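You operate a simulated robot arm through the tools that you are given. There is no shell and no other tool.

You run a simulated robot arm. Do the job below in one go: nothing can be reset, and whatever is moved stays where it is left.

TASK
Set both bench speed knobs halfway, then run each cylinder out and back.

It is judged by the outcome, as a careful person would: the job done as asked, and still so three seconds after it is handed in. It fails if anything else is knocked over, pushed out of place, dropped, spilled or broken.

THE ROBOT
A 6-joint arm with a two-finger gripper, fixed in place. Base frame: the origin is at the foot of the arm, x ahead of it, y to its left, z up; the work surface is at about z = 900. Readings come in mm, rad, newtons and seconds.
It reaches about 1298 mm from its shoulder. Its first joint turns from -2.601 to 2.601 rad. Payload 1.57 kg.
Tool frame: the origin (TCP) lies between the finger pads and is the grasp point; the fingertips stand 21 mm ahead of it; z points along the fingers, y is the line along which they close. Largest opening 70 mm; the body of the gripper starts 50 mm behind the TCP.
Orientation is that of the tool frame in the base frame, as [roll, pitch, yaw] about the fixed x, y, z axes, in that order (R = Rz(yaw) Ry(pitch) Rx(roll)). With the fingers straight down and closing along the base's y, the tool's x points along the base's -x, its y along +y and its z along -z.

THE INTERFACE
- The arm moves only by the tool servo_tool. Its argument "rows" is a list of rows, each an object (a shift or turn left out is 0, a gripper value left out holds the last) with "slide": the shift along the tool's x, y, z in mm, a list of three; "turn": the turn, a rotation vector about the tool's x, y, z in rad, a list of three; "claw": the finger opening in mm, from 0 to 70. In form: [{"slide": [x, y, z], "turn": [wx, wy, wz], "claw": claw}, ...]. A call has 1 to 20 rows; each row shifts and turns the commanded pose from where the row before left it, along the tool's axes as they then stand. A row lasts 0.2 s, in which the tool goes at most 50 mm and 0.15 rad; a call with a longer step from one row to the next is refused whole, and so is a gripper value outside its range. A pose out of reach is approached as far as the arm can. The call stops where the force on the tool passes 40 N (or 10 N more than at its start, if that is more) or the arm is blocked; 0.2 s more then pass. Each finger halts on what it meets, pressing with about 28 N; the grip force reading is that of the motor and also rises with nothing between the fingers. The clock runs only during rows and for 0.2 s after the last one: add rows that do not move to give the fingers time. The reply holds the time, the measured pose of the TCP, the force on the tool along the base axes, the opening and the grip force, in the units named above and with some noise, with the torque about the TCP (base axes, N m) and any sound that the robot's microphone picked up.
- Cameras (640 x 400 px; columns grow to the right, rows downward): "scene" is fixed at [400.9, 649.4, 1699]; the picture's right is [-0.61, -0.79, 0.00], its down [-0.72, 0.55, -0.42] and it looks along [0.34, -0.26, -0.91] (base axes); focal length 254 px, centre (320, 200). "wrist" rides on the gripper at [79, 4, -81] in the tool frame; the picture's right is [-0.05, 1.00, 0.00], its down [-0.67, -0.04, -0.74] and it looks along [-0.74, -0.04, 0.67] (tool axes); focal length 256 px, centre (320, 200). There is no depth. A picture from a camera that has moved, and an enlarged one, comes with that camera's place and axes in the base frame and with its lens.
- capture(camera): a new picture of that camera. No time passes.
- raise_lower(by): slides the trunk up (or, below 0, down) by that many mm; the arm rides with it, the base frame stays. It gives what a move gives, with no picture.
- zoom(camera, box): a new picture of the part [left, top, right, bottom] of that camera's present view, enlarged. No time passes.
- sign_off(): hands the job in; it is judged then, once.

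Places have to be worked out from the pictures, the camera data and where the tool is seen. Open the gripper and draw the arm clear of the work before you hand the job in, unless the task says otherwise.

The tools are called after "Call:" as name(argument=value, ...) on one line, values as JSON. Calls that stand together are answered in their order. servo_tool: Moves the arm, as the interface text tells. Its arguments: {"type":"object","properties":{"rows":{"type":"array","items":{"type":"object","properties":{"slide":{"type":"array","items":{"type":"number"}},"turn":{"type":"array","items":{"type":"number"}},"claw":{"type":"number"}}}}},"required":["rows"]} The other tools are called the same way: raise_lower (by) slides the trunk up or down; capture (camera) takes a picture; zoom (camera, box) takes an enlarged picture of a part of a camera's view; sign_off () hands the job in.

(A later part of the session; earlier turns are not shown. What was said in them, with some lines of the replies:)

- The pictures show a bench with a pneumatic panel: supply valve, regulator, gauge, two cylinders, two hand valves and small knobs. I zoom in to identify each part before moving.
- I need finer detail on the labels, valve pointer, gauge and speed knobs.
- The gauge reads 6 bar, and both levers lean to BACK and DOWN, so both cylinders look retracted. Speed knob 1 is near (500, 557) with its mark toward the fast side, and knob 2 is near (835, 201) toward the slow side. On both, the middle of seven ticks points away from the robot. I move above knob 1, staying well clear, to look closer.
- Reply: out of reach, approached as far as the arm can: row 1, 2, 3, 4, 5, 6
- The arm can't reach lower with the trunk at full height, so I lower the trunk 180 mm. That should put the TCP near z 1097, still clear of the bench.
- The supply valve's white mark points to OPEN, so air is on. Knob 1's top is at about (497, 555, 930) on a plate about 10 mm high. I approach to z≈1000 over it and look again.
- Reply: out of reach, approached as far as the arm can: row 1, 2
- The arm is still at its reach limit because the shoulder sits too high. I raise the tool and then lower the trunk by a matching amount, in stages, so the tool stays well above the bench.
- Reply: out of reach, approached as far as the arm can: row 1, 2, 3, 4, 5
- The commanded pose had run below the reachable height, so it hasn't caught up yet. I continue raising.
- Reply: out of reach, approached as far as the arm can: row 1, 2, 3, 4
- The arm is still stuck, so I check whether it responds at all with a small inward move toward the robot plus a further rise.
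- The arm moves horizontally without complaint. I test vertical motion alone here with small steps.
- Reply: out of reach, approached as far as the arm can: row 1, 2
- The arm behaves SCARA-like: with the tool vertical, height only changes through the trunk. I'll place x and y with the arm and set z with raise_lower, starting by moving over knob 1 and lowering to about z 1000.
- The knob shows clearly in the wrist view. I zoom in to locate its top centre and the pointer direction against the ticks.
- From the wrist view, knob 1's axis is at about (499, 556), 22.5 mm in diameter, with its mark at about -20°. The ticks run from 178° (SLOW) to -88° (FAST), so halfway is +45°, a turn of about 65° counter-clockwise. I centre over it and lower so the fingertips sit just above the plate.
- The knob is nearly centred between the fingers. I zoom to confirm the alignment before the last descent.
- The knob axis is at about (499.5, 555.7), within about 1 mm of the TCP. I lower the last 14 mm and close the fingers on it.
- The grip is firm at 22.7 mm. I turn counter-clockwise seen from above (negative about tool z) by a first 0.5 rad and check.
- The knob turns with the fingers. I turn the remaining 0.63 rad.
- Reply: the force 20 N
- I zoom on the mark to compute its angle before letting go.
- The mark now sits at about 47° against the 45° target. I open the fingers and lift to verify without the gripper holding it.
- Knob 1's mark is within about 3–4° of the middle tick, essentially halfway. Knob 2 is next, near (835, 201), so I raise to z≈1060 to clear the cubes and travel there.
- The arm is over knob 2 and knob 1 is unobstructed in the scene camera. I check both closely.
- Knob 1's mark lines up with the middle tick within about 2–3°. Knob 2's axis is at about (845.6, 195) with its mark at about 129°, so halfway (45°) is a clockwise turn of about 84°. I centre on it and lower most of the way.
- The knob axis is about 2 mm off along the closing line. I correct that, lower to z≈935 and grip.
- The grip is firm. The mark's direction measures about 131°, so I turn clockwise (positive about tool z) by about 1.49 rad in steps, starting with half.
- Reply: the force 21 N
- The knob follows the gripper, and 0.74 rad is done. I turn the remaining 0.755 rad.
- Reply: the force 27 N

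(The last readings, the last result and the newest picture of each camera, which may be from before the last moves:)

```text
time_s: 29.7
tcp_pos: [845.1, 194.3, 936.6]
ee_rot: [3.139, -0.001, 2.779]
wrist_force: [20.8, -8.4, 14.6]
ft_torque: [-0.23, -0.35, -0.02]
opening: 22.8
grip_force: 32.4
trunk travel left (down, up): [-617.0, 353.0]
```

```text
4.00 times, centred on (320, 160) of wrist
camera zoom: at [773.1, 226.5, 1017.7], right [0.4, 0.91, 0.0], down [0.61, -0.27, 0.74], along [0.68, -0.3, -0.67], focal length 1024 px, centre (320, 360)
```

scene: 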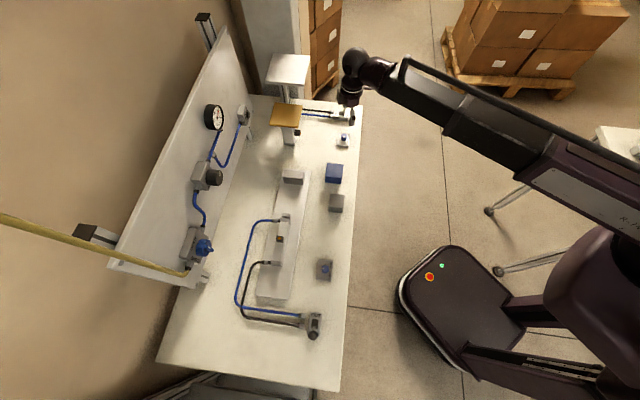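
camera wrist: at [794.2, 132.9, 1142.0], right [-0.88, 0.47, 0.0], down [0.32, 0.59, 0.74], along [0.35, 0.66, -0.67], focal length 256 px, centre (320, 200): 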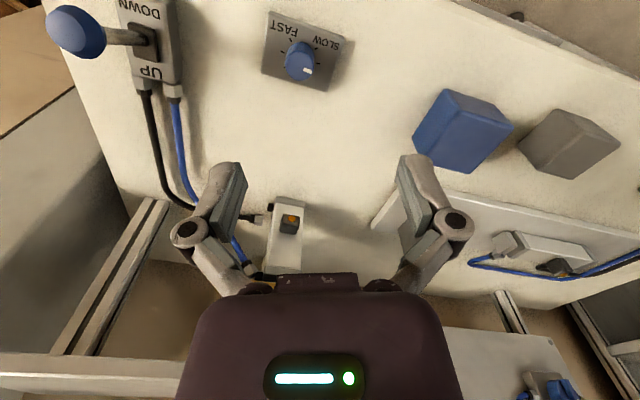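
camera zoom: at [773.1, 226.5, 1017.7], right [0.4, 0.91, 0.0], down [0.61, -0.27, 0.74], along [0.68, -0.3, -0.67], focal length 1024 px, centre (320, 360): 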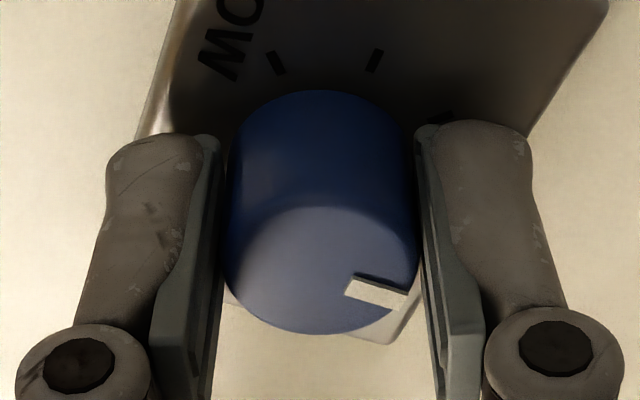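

The total clockwise turn is 1.49 rad. I open, lift, and check the knob unobstructed.

Call:
servo_tool(rows=[{"claw": 30}, {"claw": 45}, {"claw": 60}, {"claw": 70}, {}])

Call:
raise_lower(by=65)

Call:
zoom(camera="wrist", box=[240, 50, 400, 150])

Call:
zoom(camera="scene", box=[320, 125, 368, 155])

```text
time_s: 30.9
tcp_pos: [844.1, 195.4, 936.7]
ee_rot: [3.141, 0.0, 2.782]
wrist_force: [0.5, 1.2, 0.5]
ft_torque: [0.02, -0.02, 0.01]
opening: 69.9
grip_force: 0.1
trunk travel left (down, up): [-617.0, 353.0]
```

```text
time_s: 32.0
tcp_pos: [844.2, 195.8, 1000.4]
ee_rot: [-3.141, 0.0, 2.783]
wrist_force: [0.1, 0.4, 0.4]
ft_torque: [0.0, 0.03, 0.01]
opening: 69.6
grip_force: 0.1
trunk travel left (down, up): [-682.0, 288.0]
```

```text
4.00 times, centred on (320, 100) of wrist
camera zoom: at [772.2, 227.6, 1082.7], right [0.4, 0.92, 0.0], down [0.61, -0.27, 0.74], along [0.68, -0.3, -0.67], focal length 1024 px, centre (320, 600)
```

zoom: 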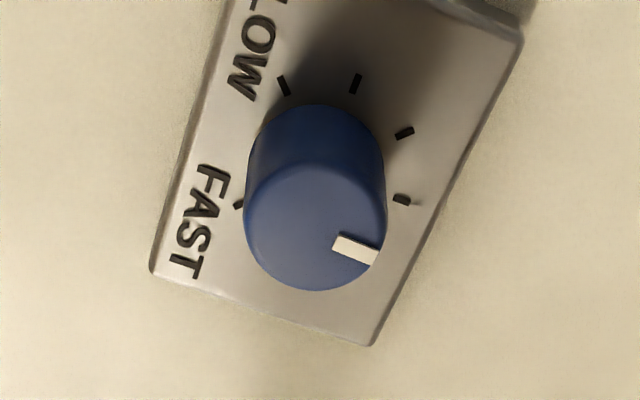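

```text
13.33 times, centred on (344, 140) of scene
camera zoom: at [400.9, 649.4, 1699.0], right [-0.61, -0.79, 0.0], down [-0.72, 0.55, -0.42], along [0.34, -0.26, -0.91], focal length 3392 px, centre (0, 1000)
```

zoom: 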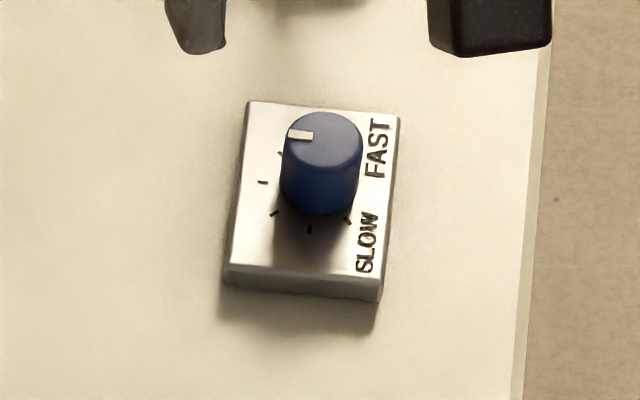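

Both marks now point to the middle tick. The lever valves come next. Valve 2's ball is at about (921, 110, 991), leaning to DOWN, and the lever swings along the bench depth. I'll straddle the ball with the fingers along that direction, so I raise, rotate and move above it.

Call:
raise_lower(by=70)

Call:
servo_tool(rows=[{"turn": [0, 0, 0.139]}, {"turn": [0, 0, 0.139]}, {"turn": [0, 0, 0.139]}, {"slide": [-38.5, -2.5, 0]}, {"slide": [-38.5, -2.5, 0]}, {"slide": [-38.5, -2.5, 0]}, {}])

Call:
capture(camera="wrist")

Call:
capture(camera="scene")

```text
time_s: 33.1
tcp_pos: [844.1, 195.7, 1071.7]
ee_rot: [-3.141, -0.001, 2.781]
wrist_force: [-0.2, 0.3, -0.6]
ft_torque: [0.0, 0.0, 0.01]
opening: 69.9
grip_force: 0.0
trunk travel left (down, up): [-752.0, 218.0]
```

```text
time_s: 34.7
tcp_pos: [919.6, 108.6, 1071.2]
ee_rot: [3.141, 0.0, 2.365]
wrist_force: [0.2, 0.2, 0.6]
ft_torque: [0.0, -0.06, -0.01]
opening: 70.1
grip_force: 0.1
trunk travel left (down, up): [-752.0, 218.0]
```

```text
taken
camera wrist: at [867.2, 167.9, 1152.9], right [0.74, 0.67, 0.0], down [0.45, -0.49, 0.74], along [0.5, -0.55, -0.67], focal length 256 px, centre (320, 200)
```

wrist: 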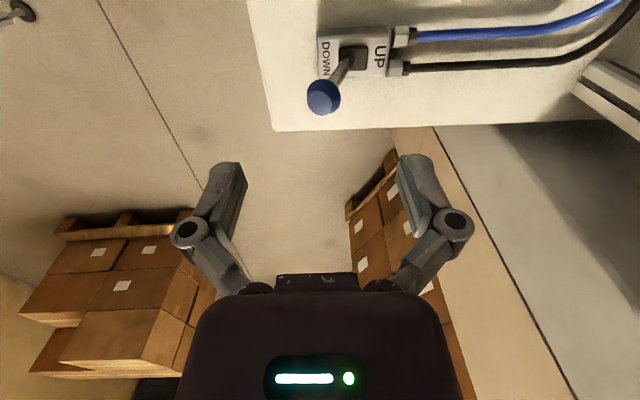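

```text
taken
```

scene: 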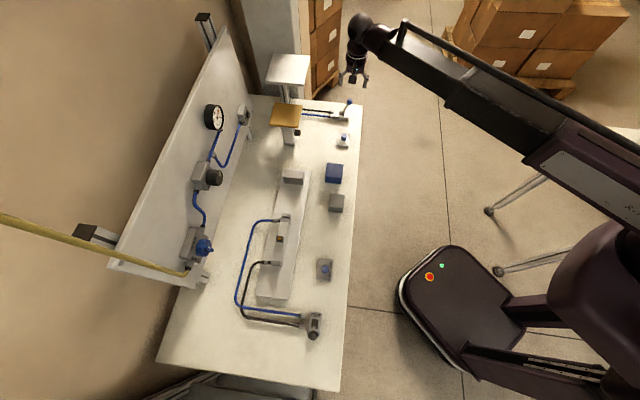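

Both views agree on the ball at about (921.6, 111, 991), with the pivot 25 mm deeper on the bench. I lower with the fingers straddling the ball, then close loosely to about 38 mm.

Call:
servo_tool(rows=[{"slide": [0, 3, 0]}, {}])

Call:
raise_lower(by=-73)

Call:
servo_tool(rows=[{"claw": 55}, {"claw": 45}, {"claw": 38}, {}])

Call:
capture(camera="wrist")

```text
time_s: 35.3
tcp_pos: [922.2, 113.2, 1070.8]
ee_rot: [-3.141, -0.001, 2.365]
wrist_force: [-0.4, 0.3, 0.7]
ft_torque: [0.0, 0.01, 0.02]
opening: 70.2
grip_force: 0.0
trunk travel left (down, up): [-752.0, 218.0]
```

```text
time_s: 36.4
tcp_pos: [921.5, 111.9, 996.8]
ee_rot: [3.141, 0.002, 2.364]
wrist_force: [-0.7, 0.4, -0.7]
ft_torque: [-0.03, -0.01, -0.01]
opening: 69.8
grip_force: 0.1
trunk travel left (down, up): [-679.0, 291.0]
```

```text
time_s: 37.4
tcp_pos: [922.6, 112.2, 998.6]
ee_rot: [-3.141, 0.001, 2.366]
wrist_force: [-0.2, 0.1, 0.5]
ft_torque: [0.01, 0.01, 0.01]
opening: 37.9
grip_force: 0.0
trunk travel left (down, up): [-679.0, 291.0]
```

```text
taken
camera wrist: at [869.2, 171.1, 1079.8], right [0.74, 0.67, 0.0], down [0.45, -0.49, 0.74], along [0.5, -0.55, -0.67], focal length 256 px, centre (320, 200)
```

wrist: 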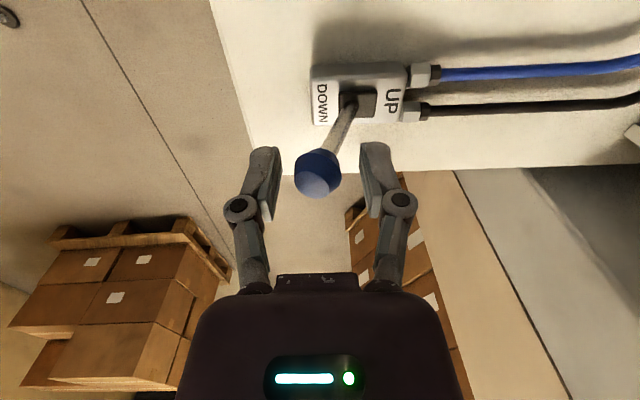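

The ball sits between the open fingers. I push toward UP (tool +y) in small steps, watching the force.

Call:
servo_tool(rows=[{"slide": [0, 8, 0]}, {"slide": [0, 8, 0]}, {"slide": [0, 8, 0]}, {"slide": [0, 8, 0]}, {"slide": [0, 8, 0]}])

Call:
capture(camera="wrist")

Call:
capture(camera="scene")

```text
time_s: 38.6
tcp_pos: [951.0, 140.5, 997.6]
ee_rot: [-3.141, 0.0, 2.365]
wrist_force: [1.3, -0.4, -1.2]
ft_torque: [0.01, 0.01, -0.03]
opening: 38.7
grip_force: 0.6
trunk travel left (down, up): [-679.0, 291.0]
```

```text
taken
camera wrist: at [897.6, 198.6, 1079.6], right [0.74, 0.67, 0.0], down [0.45, -0.49, 0.74], along [0.5, -0.55, -0.67], focal length 256 px, centre (320, 200)
```

wrist: 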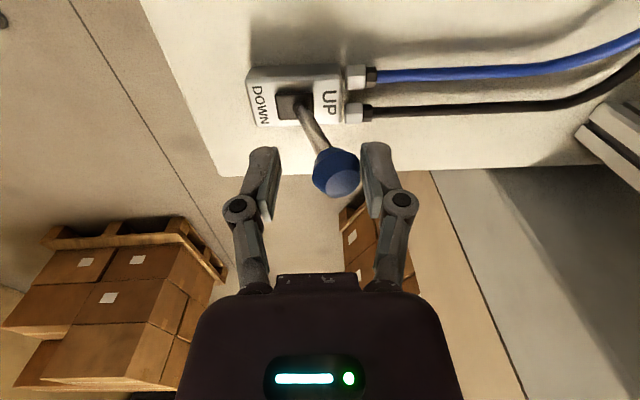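

```text
taken
```

scene: 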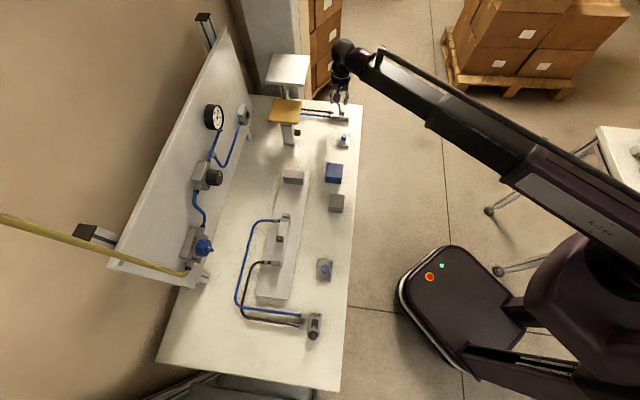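

The lever snapped over to UP and the yellow platform has started rising. I wait in place for it to finish its stroke.

Call:
servo_tool(rows=[{}, {}, {}, {}, {}, {}, {}, {}, {}, {}])

Call:
zoom(camera="scene", box=[190, 40, 382, 160])

```text
time_s: 40.8
tcp_pos: [949.8, 140.3, 998.5]
ee_rot: [-3.141, 0.0, 2.365]
wrist_force: [1.5, -0.4, -0.3]
ft_torque: [0.03, -0.04, 0.01]
opening: 38.9
grip_force: 0.5
trunk travel left (down, up): [-679.0, 291.0]
```

```text
3.33 times, centred on (286, 100) of scene
camera zoom: at [400.9, 649.4, 1699.0], right [-0.61, -0.79, 0.0], down [-0.72, 0.55, -0.42], along [0.34, -0.26, -0.91], focal length 848 px, centre (433, 533)
```

zoom: 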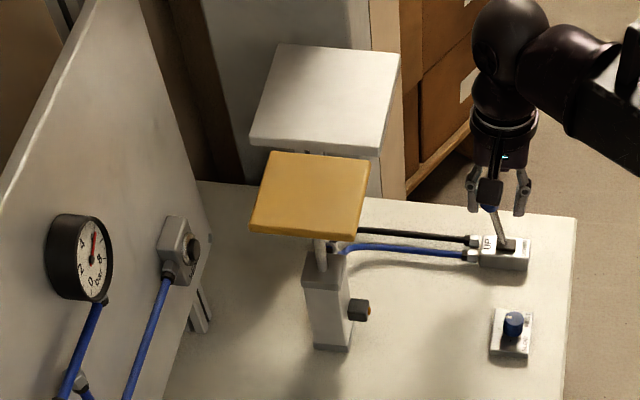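

The rod is extending and the platform is still moving. I wait longer.

Call:
servo_tool(rows=[{}, {}, {}, {}, {}, {}, {}, {}, {}, {}])

Call:
zoom(camera="scene", box=[190, 40, 382, 160])

```text
time_s: 43.0
tcp_pos: [950.3, 138.7, 998.5]
ee_rot: [-3.141, 0.0, 2.364]
wrist_force: [1.4, 0.3, -0.8]
ft_torque: [0.02, -0.04, 0.0]
opening: 38.7
grip_force: 0.4
trunk travel left (down, up): [-679.0, 291.0]
```

```text
3.33 times, centred on (286, 100) of scene
camera zoom: at [400.9, 649.4, 1699.0], right [-0.61, -0.79, 0.0], down [-0.72, 0.55, -0.42], along [0.34, -0.26, -0.91], focal length 848 px, centre (433, 533)
```

zoom: 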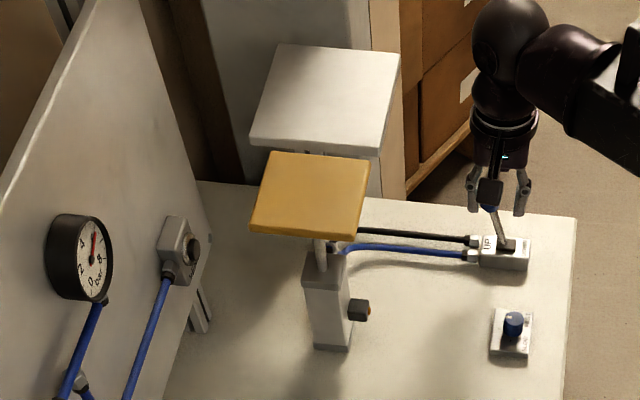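

The platform has not moved between the last two pictures, so the stroke looks complete. I zoom on the cylinder, sensor and gauge to confirm.

Call:
zoom(camera="scene", box=[250, 80, 330, 150])

Call:
zoom(camera="scene", box=[190, 90, 254, 130])

Call:
zoom(camera="scene", box=[310, 80, 374, 120])

```text
5.71 times, centred on (290, 115) of scene
camera zoom: at [400.9, 649.4, 1699.0], right [-0.61, -0.79, 0.0], down [-0.72, 0.55, -0.42], along [0.34, -0.26, -0.91], focal length 1454 px, centre (491, 686)
```

zoom: 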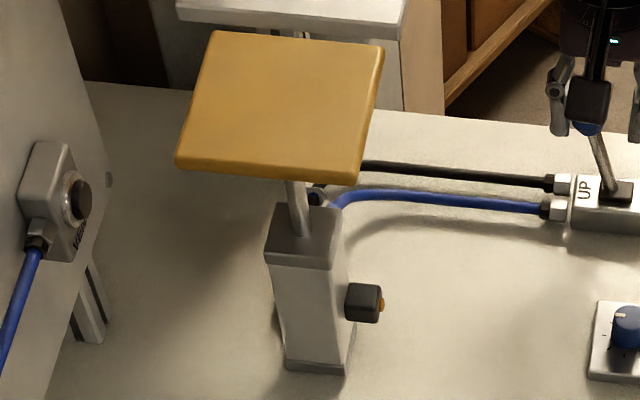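

```text
10.00 times, centred on (222, 110) of scene
camera zoom: at [400.9, 649.4, 1699.0], right [-0.61, -0.79, 0.0], down [-0.72, 0.55, -0.42], along [0.34, -0.26, -0.91], focal length 2544 px, centre (1300, 1100)
```

zoom: 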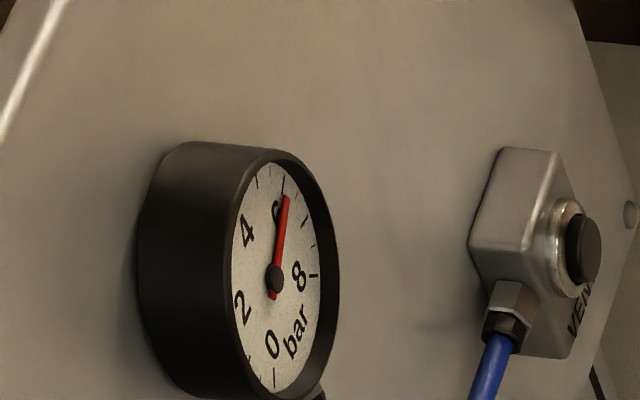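

```text
10.00 times, centred on (342, 100) of scene
camera zoom: at [400.9, 649.4, 1699.0], right [-0.61, -0.79, 0.0], down [-0.72, 0.55, -0.42], along [0.34, -0.26, -0.91], focal length 2544 px, centre (100, 1200)
```

zoom: 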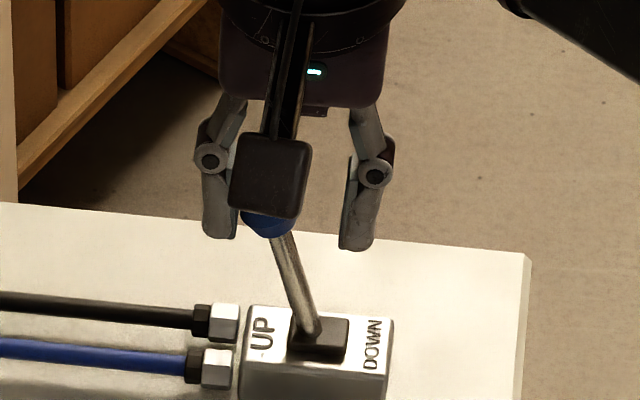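

The lever is symmetrically over to UP and the gauge still reads 6 bar. The ball lightly touches the far finger, so I shift 6 mm further to let it rest fully at its stop, then recheck the platform height.

Call:
servo_tool(rows=[{"slide": [0, 6, 0]}, {}, {}, {}, {}, {}])

Call:
zoom(camera="scene", box=[190, 40, 382, 160])

Call:
capture(camera="wrist")

```text
time_s: 44.4
tcp_pos: [954.2, 143.7, 998.4]
ee_rot: [-3.14, -0.001, 2.364]
wrist_force: [-0.5, 0.1, 0.4]
ft_torque: [0.0, -0.01, 0.0]
opening: 38.2
grip_force: 0.0
trunk travel left (down, up): [-679.0, 291.0]
```

```text
3.33 times, centred on (286, 100) of scene
camera zoom: at [400.9, 649.4, 1699.0], right [-0.61, -0.79, 0.0], down [-0.72, 0.55, -0.42], along [0.34, -0.26, -0.91], focal length 848 px, centre (433, 533)
```

zoom: 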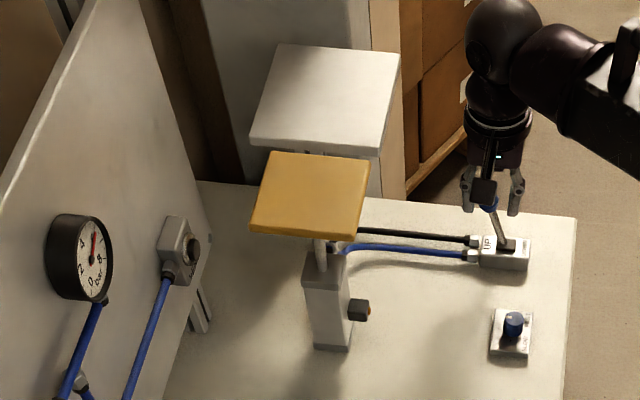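

```text
taken
camera wrist: at [901.5, 203.3, 1079.8], right [0.74, 0.67, 0.0], down [0.45, -0.49, 0.74], along [0.5, -0.55, -0.67], focal length 256 px, centre (320, 200)
```

wrist: 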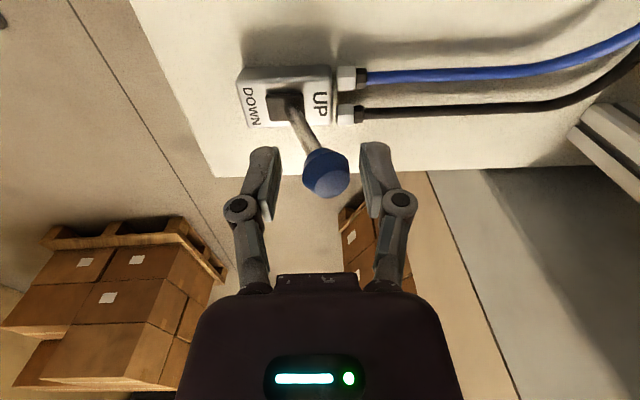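

The lever rests at its stop and the platform height is unchanged, so cylinder 2 is fully out. I push the lever back to DOWN.

Call:
servo_tool(rows=[{"slide": [0, -8, 0]}, {"slide": [0, -8, 0]}, {"slide": [0, -8, 0]}, {"slide": [0, -8, 0]}, {"slide": [0, -8, 0]}, {"slide": [0, -5, 0]}])

Call:
capture(camera="wrist")

Call:
zoom(camera="scene", box=[190, 40, 382, 160])

```text
time_s: 45.8
tcp_pos: [922.7, 112.3, 997.7]
ee_rot: [-3.14, 0.001, 2.365]
wrist_force: [-0.2, 0.6, -0.1]
ft_torque: [0.0, -0.01, 0.02]
opening: 38.1
grip_force: 0.1
trunk travel left (down, up): [-679.0, 291.0]
```

```text
taken
camera wrist: at [870.2, 170.1, 1079.8], right [0.74, 0.67, 0.0], down [0.45, -0.49, 0.74], along [0.5, -0.55, -0.67], focal length 256 px, centre (320, 200)
```

wrist: 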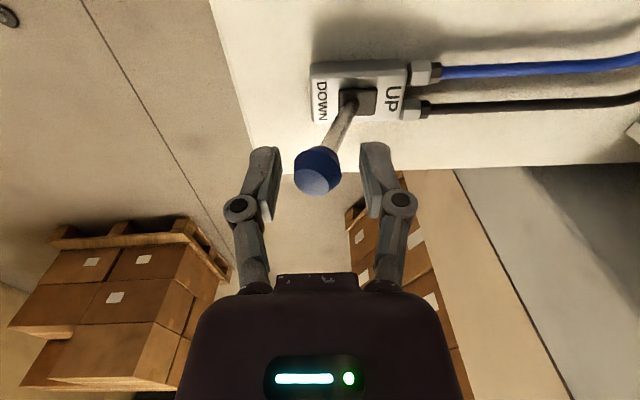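

```text
3.33 times, centred on (286, 100) of scene
camera zoom: at [400.9, 649.4, 1699.0], right [-0.61, -0.79, 0.0], down [-0.72, 0.55, -0.42], along [0.34, -0.26, -0.91], focal length 848 px, centre (433, 533)
```

zoom: 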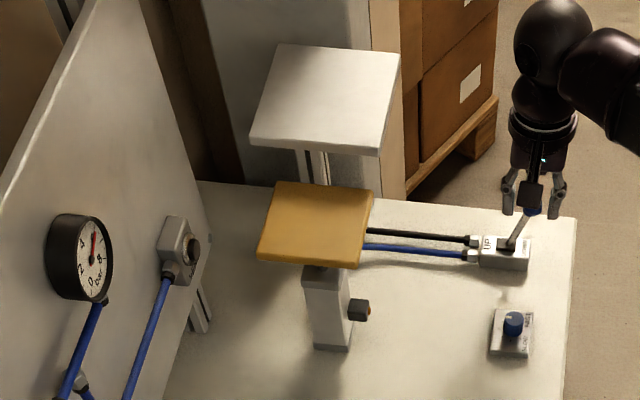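

The lever is back at DOWN and the platform is descending. I wait for it to settle and check.

Call:
servo_tool(rows=[{"claw": 50}, {"claw": 60}, {"claw": 70}, {}, {}, {}, {}, {}, {}, {}, {}, {}])

Call:
zoom(camera="scene", box=[190, 40, 382, 160])

```text
time_s: 48.4
tcp_pos: [923.5, 110.5, 998.1]
ee_rot: [3.141, -0.001, 2.363]
wrist_force: [0.9, 0.2, 0.1]
ft_torque: [0.01, -0.01, -0.03]
opening: 70.1
grip_force: 0.0
trunk travel left (down, up): [-679.0, 291.0]
```

```text
3.33 times, centred on (286, 100) of scene
camera zoom: at [400.9, 649.4, 1699.0], right [-0.61, -0.79, 0.0], down [-0.72, 0.55, -0.42], along [0.34, -0.26, -0.91], focal length 848 px, centre (433, 533)
```

zoom: 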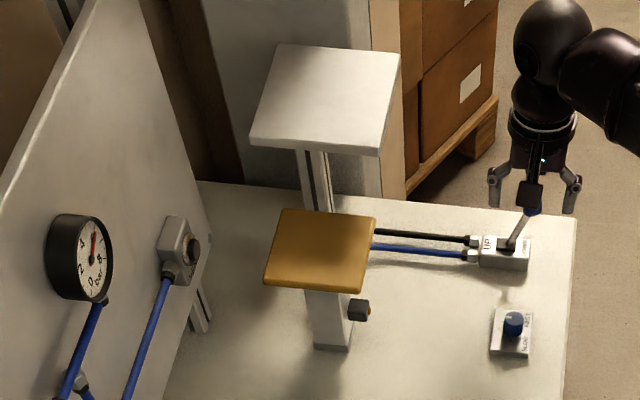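

The platform is back at its starting position, so cylinder 2 has run out and back. I raise, rotate the fingers to straddle along the bench length, and travel to valve 1, whose ball is near (383, 685, 991).

Call:
raise_lower(by=80)

Call:
servo_tool(rows=[{"turn": [0, 0, -0.131]}, {"turn": [0, 0, -0.131]}, {"turn": [0, 0, -0.131]}, {"turn": [0, 0, -0.131]}, {"turn": [0, 0, -0.131]}, {"turn": [0, 0, -0.131]}, {"turn": [0, 0, -0.131]}, {"turn": [0, 0, -0.131]}, {"turn": [0, 0, -0.131]}, {"turn": [0, 0, -0.131]}, {"turn": [0, 0, -0.131]}, {"turn": [0, 0, -0.131]}])

```text
time_s: 49.5
tcp_pos: [924.7, 110.1, 1077.5]
ee_rot: [-3.141, 0.002, 2.365]
wrist_force: [0.0, -0.2, -0.1]
ft_torque: [-0.01, -0.03, -0.01]
opening: 69.7
grip_force: 0.0
trunk travel left (down, up): [-759.0, 211.0]
```

```text
time_s: 52.1
tcp_pos: [924.0, 111.4, 1077.5]
ee_rot: [-3.141, 0.001, -2.342]
wrist_force: [-0.5, -0.1, 1.2]
ft_torque: [0.01, 0.03, 0.0]
opening: 70.1
grip_force: 0.0
trunk travel left (down, up): [-759.0, 211.0]
```

The orientation is right. I travel along the bench at z≈1077 to above valve 1.

Call:
servo_tool(rows=[{"slide": [-1.8, 43.7, 0]}, {"slide": [-1.8, 43.7, 0]}, {"slide": [-1.8, 43.7, 0]}, {"slide": [-1.8, 43.7, 0]}, {"slide": [-1.8, 43.7, 0]}, {"slide": [-1.8, 43.7, 0]}, {"slide": [-1.8, 43.7, 0]}, {"slide": [-1.8, 43.7, 0]}, {"slide": [-1.8, 43.7, 0]}, {"slide": [-1.8, 43.7, 0]}, {"slide": [-1.8, 43.7, 0]}, {"slide": [-1.8, 43.7, 0]}, {"slide": [-1.8, 43.7, 0]}, {"slide": [-1.8, 43.7, 0]}, {"slide": [-1.8, 43.7, 0]}, {"slide": [-1.8, 43.7, 0]}, {"slide": [-1.8, 43.7, 0]}, {"slide": [-1.8, 43.7, 0]}, {}])

Call:
capture(camera="wrist")

Call:
capture(camera="scene")

```text
time_s: 56.1
tcp_pos: [382.9, 685.8, 1079.0]
ee_rot: [3.141, 0.001, -2.346]
wrist_force: [-0.7, 0.8, -0.5]
ft_torque: [0.01, 0.0, 0.01]
opening: 70.1
grip_force: 0.0
trunk travel left (down, up): [-759.0, 211.0]
```

```text
taken
camera wrist: at [324.6, 632.2, 1159.9], right [-0.68, 0.74, 0.0], down [0.49, 0.45, 0.74], along [0.55, 0.5, -0.67], focal length 256 px, centre (320, 200)
```

wrist: 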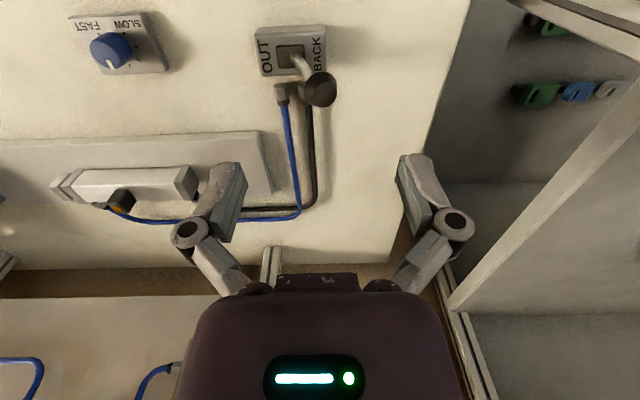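

```text
taken
```

scene: 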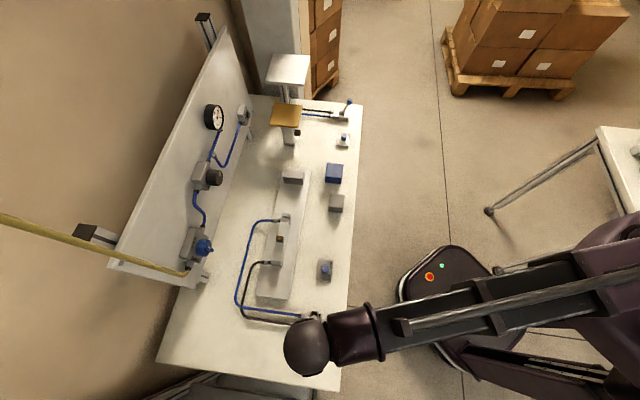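

The ball is at about (382, 684, 991), between the finger positions, leaning to BACK (picture right). I lower, close loosely, and then push to OUT.

Call:
raise_lower(by=-80)

Call:
servo_tool(rows=[{"claw": 55}, {"claw": 45}, {"claw": 38}, {}])

Call:
capture(camera="wrist")

Call:
zoom(camera="scene", box=[230, 155, 390, 255])

```text
time_s: 57.3
tcp_pos: [382.4, 685.8, 998.5]
ee_rot: [3.14, -0.001, -2.345]
wrist_force: [0.2, -0.3, 0.0]
ft_torque: [-0.01, 0.0, 0.01]
opening: 69.9
grip_force: 0.0
trunk travel left (down, up): [-679.0, 291.0]
```

```text
time_s: 58.3
tcp_pos: [382.5, 685.6, 997.8]
ee_rot: [-3.14, 0.0, -2.346]
wrist_force: [0.3, -0.1, 0.4]
ft_torque: [0.0, 0.01, -0.02]
opening: 38.1
grip_force: 0.0
trunk travel left (down, up): [-679.0, 291.0]
```

```text
taken
camera wrist: at [324.7, 632.3, 1079.8], right [-0.68, 0.74, 0.0], down [0.49, 0.45, 0.74], along [0.55, 0.5, -0.67], focal length 256 px, centre (320, 200)
```

wrist: 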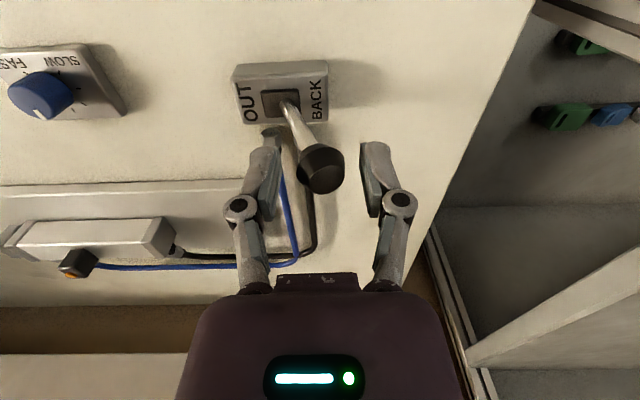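

```text
4.00 times, centred on (310, 205) of scene
camera zoom: at [400.9, 649.4, 1699.0], right [-0.61, -0.79, 0.0], down [-0.72, 0.55, -0.42], along [0.34, -0.26, -0.91], focal length 1017 px, centre (360, 180)
```

zoom: 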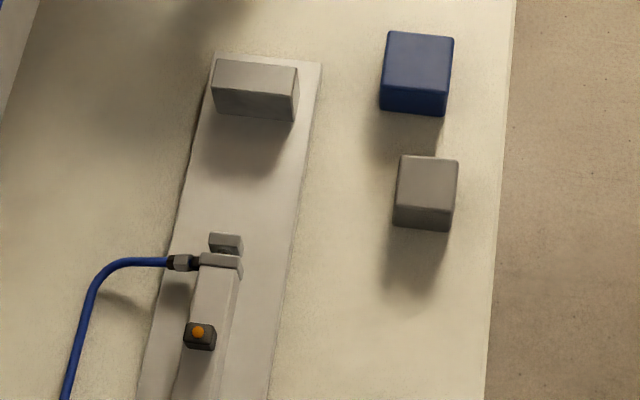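

The ball is caged and the cylinder's path is clear up to its end block. I push the lever to OUT (tool -y).

Call:
servo_tool(rows=[{"slide": [0, -8, 0]}, {"slide": [0, -8, 0]}, {"slide": [0, -8, 0]}, {"slide": [0, -8, 0]}, {"slide": [0, -8, 0]}, {"slide": [0, -4, 0]}])

Call:
capture(camera="wrist")

Call:
zoom(camera="scene", box=[230, 155, 390, 255])

```text
time_s: 59.7
tcp_pos: [415.8, 654.1, 998.1]
ee_rot: [-3.139, 0.0, -2.347]
wrist_force: [0.8, 1.1, -0.1]
ft_torque: [-0.01, 0.0, 0.02]
opening: 38.0
grip_force: 0.1
trunk travel left (down, up): [-679.0, 291.0]
```

```text
taken
camera wrist: at [357.2, 600.1, 1079.8], right [-0.68, 0.74, 0.0], down [0.49, 0.45, 0.74], along [0.55, 0.5, -0.67], focal length 256 px, centre (320, 200)
```

wrist: 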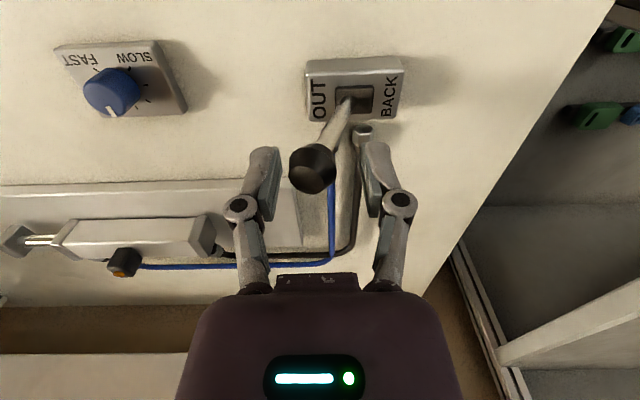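

```text
4.00 times, centred on (310, 205) of scene
camera zoom: at [400.9, 649.4, 1699.0], right [-0.61, -0.79, 0.0], down [-0.72, 0.55, -0.42], along [0.34, -0.26, -0.91], focal length 1017 px, centre (360, 180)
```

zoom: 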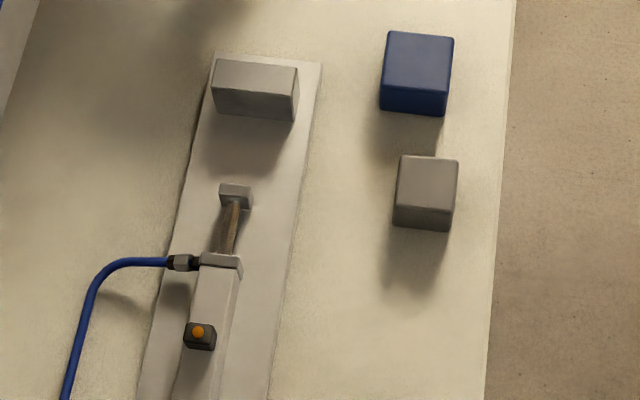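

The lever flipped to OUT and the rod is extending. I wait and check that it reaches its end.

Call:
servo_tool(rows=[{}, {}, {}, {}, {}, {}, {}, {}, {}, {}])

Call:
zoom(camera="scene", box=[230, 155, 390, 255])

Call:
servo_tool(rows=[{}, {}, {}, {}, {}, {}, {}, {}, {}, {}])

Call:
zoom(camera="scene", box=[230, 155, 390, 255])

```text
time_s: 61.9
tcp_pos: [414.7, 652.9, 997.4]
ee_rot: [3.141, -0.002, -2.346]
wrist_force: [1.1, 1.2, 0.3]
ft_torque: [-0.01, -0.03, 0.03]
opening: 37.9
grip_force: 0.1
trunk travel left (down, up): [-679.0, 291.0]
```

```text
4.00 times, centred on (310, 205) of scene
camera zoom: at [400.9, 649.4, 1699.0], right [-0.61, -0.79, 0.0], down [-0.72, 0.55, -0.42], along [0.34, -0.26, -0.91], focal length 1017 px, centre (360, 180)
```

zoom: 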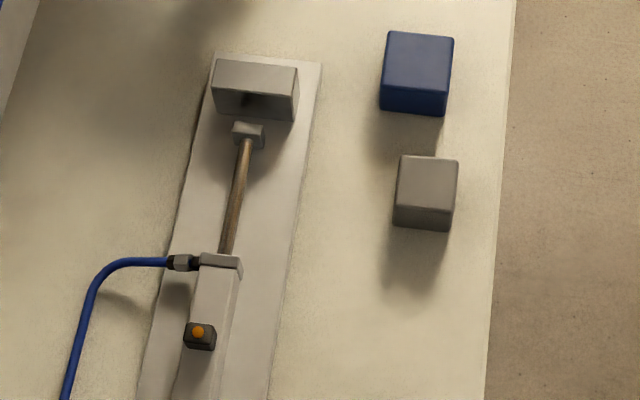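

```text
time_s: 64.1
tcp_pos: [415.9, 654.2, 998.0]
ee_rot: [-3.141, 0.0, -2.345]
wrist_force: [-0.4, 0.5, 1.3]
ft_torque: [0.01, 0.05, 0.01]
opening: 38.0
grip_force: 0.1
trunk travel left (down, up): [-679.0, 291.0]
```

```text
4.00 times, centred on (310, 205) of scene
camera zoom: at [400.9, 649.4, 1699.0], right [-0.61, -0.79, 0.0], down [-0.72, 0.55, -0.42], along [0.34, -0.26, -0.91], focal length 1017 px, centre (360, 180)
```

zoom: 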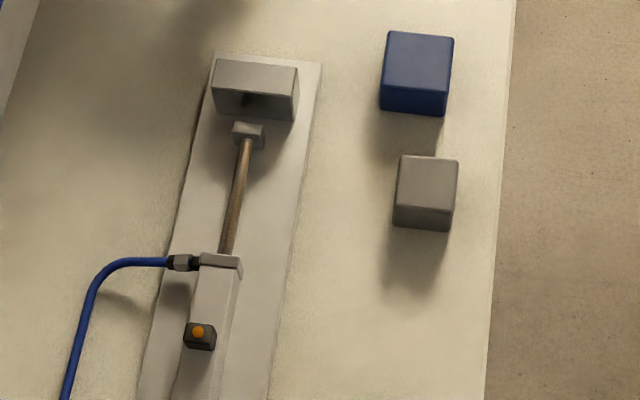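

The rod is fully extended and stationary just short of the end block, and the lever is fully at OUT. I push the lever back to BACK (tool +y).

Call:
servo_tool(rows=[{"slide": [0, 8, 0]}, {"slide": [0, 8, 0]}, {"slide": [0, 8, 0]}, {"slide": [0, 8, 0]}, {"slide": [0, 8, 0]}, {"slide": [0, 6, 0]}])

Call:
capture(camera="wrist")

Call:
zoom(camera="scene", box=[230, 155, 390, 255])

```text
time_s: 65.5
tcp_pos: [380.6, 686.1, 997.3]
ee_rot: [3.141, -0.001, -2.346]
wrist_force: [0.8, -0.1, -0.5]
ft_torque: [0.02, 0.0, -0.01]
opening: 37.9
grip_force: 0.1
trunk travel left (down, up): [-679.0, 291.0]
```

```text
taken
camera wrist: at [323.7, 632.5, 1079.8], right [-0.68, 0.74, 0.0], down [0.49, 0.45, 0.74], along [0.55, 0.5, -0.67], focal length 256 px, centre (320, 200)
```

wrist: 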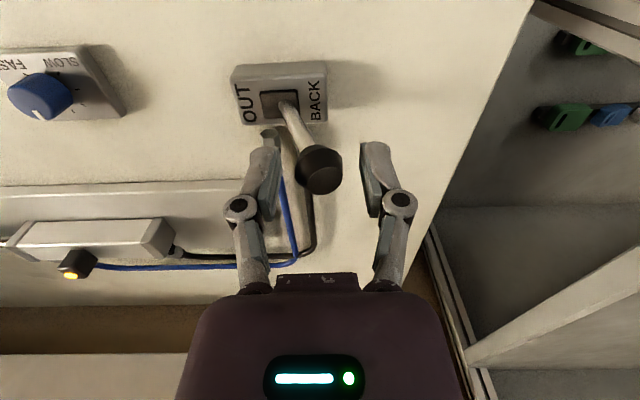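

```text
4.00 times, centred on (310, 205) of scene
camera zoom: at [400.9, 649.4, 1699.0], right [-0.61, -0.79, 0.0], down [-0.72, 0.55, -0.42], along [0.34, -0.26, -0.91], focal length 1017 px, centre (360, 180)
```

zoom: 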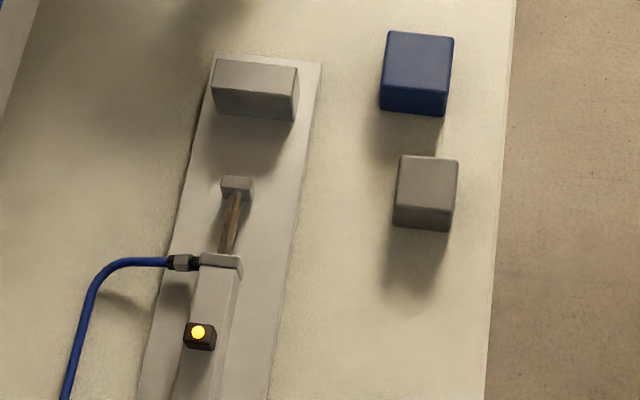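

The lever is at BACK and the rod is retracting; the sensor lamp lit as the piston passed it. I open the fingers and wait for the stroke to finish.

Call:
servo_tool(rows=[{"claw": 50}, {"claw": 60}, {"claw": 70}, {}, {}, {}, {}, {}, {}, {}, {}, {}])

Call:
zoom(camera="scene", box=[230, 155, 390, 255])

Call:
raise_lower(by=100)

Call:
capture(camera="wrist")

```text
time_s: 68.1
tcp_pos: [380.7, 685.6, 997.7]
ee_rot: [3.141, 0.0, -2.346]
wrist_force: [0.0, -0.4, 0.1]
ft_torque: [0.01, 0.02, 0.01]
opening: 70.0
grip_force: 0.1
trunk travel left (down, up): [-679.0, 291.0]
```

```text
4.00 times, centred on (310, 205) of scene
camera zoom: at [400.9, 649.4, 1699.0], right [-0.61, -0.79, 0.0], down [-0.72, 0.55, -0.42], along [0.34, -0.26, -0.91], focal length 1017 px, centre (360, 180)
```

zoom: 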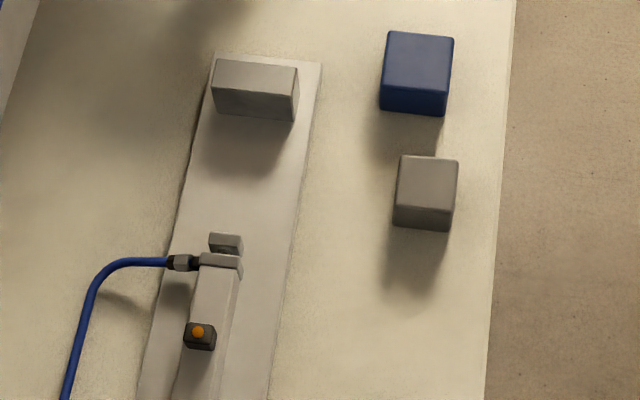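

```text
time_s: 69.4
tcp_pos: [381.6, 685.5, 1097.4]
ee_rot: [3.141, -0.002, -2.346]
wrist_force: [0.5, -0.7, 0.0]
ft_torque: [-0.01, -0.01, 0.01]
opening: 69.9
grip_force: 0.0
trunk travel left (down, up): [-779.0, 191.0]
```

```text
taken
camera wrist: at [323.7, 632.6, 1179.7], right [-0.68, 0.74, 0.0], down [0.49, 0.45, 0.74], along [0.55, 0.5, -0.67], focal length 256 px, centre (320, 200)
```

wrist: 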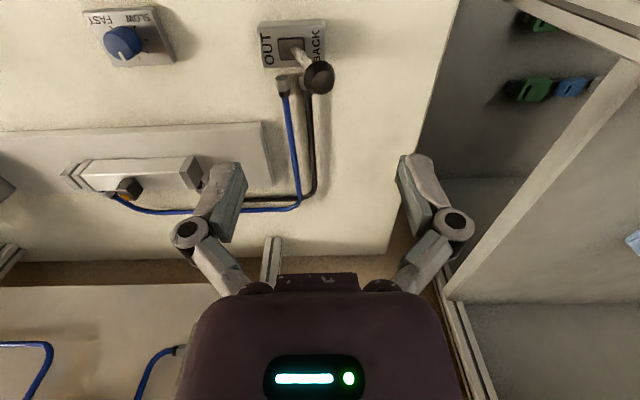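

The rod is fully retracted and the lever is at BACK. I draw the arm back off the bench toward the robot and inspect everything one last time.

Call:
servo_tool(rows=[{"slide": [40, 0, 0]}, {"slide": [40, 0, 0]}, {"slide": [40, 0, 0]}, {"slide": [40, 0, 0]}, {"slide": [40, 0, 0]}, {}])

Call:
capture(camera="scene")

Call:
zoom(camera="scene", box=[300, 250, 348, 280])

Call:
zoom(camera="scene", box=[320, 125, 368, 155])

Call:
zoom(camera="scene", box=[190, 80, 370, 192])

Call:
zoom(camera="scene", box=[230, 250, 390, 350])

```text
time_s: 70.8
tcp_pos: [240.3, 540.7, 1097.4]
ee_rot: [3.141, 0.003, -2.347]
wrist_force: [-0.4, -0.8, -0.4]
ft_torque: [-0.06, -0.02, 0.02]
opening: 69.9
grip_force: 0.0
trunk travel left (down, up): [-779.0, 191.0]
```

```text
taken
```

scene: 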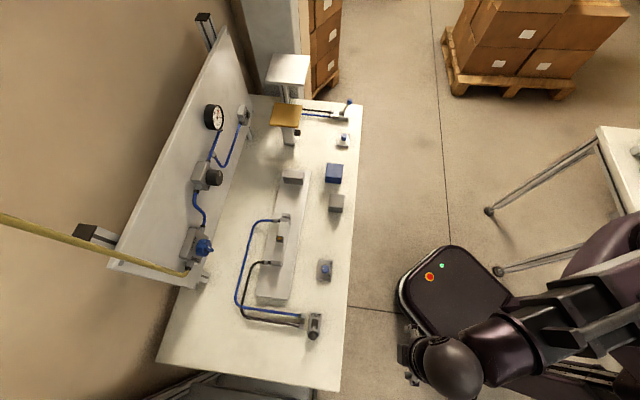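

```text
13.33 times, centred on (324, 265) of scene
camera zoom: at [400.9, 649.4, 1699.0], right [-0.61, -0.79, 0.0], down [-0.72, 0.55, -0.42], along [0.34, -0.26, -0.91], focal length 3392 px, centre (267, -667)
```

zoom: 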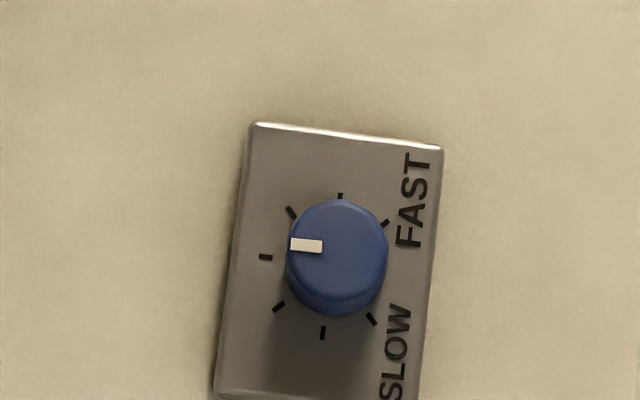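

```text
13.33 times, centred on (344, 140) of scene
camera zoom: at [400.9, 649.4, 1699.0], right [-0.61, -0.79, 0.0], down [-0.72, 0.55, -0.42], along [0.34, -0.26, -0.91], focal length 3392 px, centre (0, 1000)
```

zoom: 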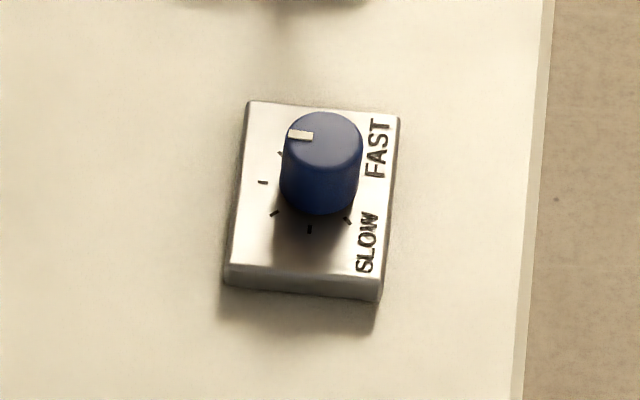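

```text
3.56 times, centred on (280, 136) of scene
camera zoom: at [400.9, 649.4, 1699.0], right [-0.61, -0.79, 0.0], down [-0.72, 0.55, -0.42], along [0.34, -0.26, -0.91], focal length 904 px, centre (462, 428)
```

zoom: 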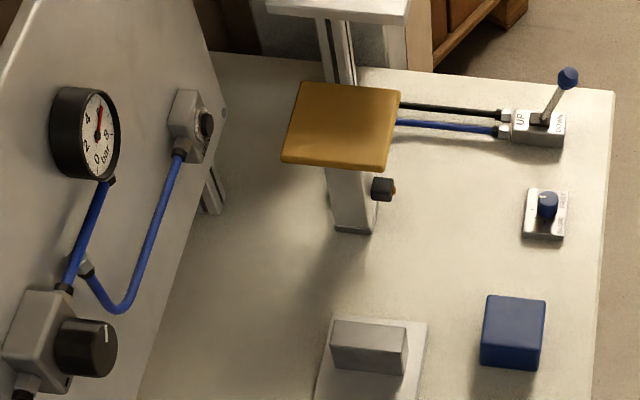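

```text
4.00 times, centred on (310, 300) of scene
camera zoom: at [400.9, 649.4, 1699.0], right [-0.61, -0.79, 0.0], down [-0.72, 0.55, -0.42], along [0.34, -0.26, -0.91], focal length 1017 px, centre (360, -200)
```

zoom: 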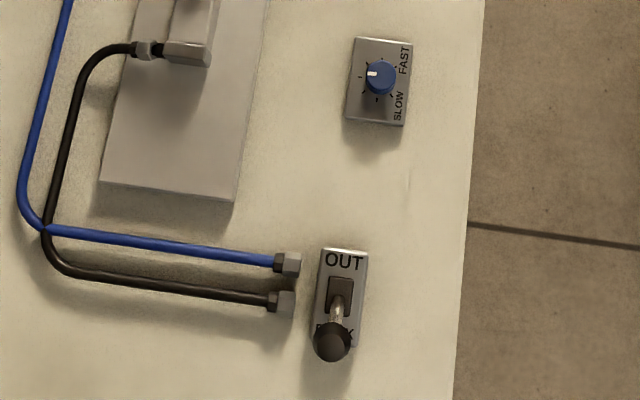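

The final check shows both speed knobs at their middle tick, within about 3°. Both cylinders have run out and are back, and both levers are at their original BACK and DOWN positions. Nothing else moved, and the gripper is open and clear of the bench, so I hand the job in.

Call:
sign_off()

```text
The job is handed in.
```

Both bench speed knobs are set to halfway, and each cylinder has been run out and back. I set both knobs before running the cylinders.

- **Knobs:** each mark points at the middle tick, within about 3° by my camera measurements.
- **Vertical cylinder:** I pushed its lever to UP, and the platform rose until it stopped. I then pushed the lever to DOWN, and the platform returned to where it began.
- **Horizontal cylinder:** I pushed its lever to OUT, and the rod extended until it stopped just short of the end block. I then pushed the lever to BACK, and the rod fully retracted.

The final pictures show nothing else on the bench moved, and the gauge still reads about 6 bar. I left the gripper open and the arm drawn back off the bench, then handed the job in.
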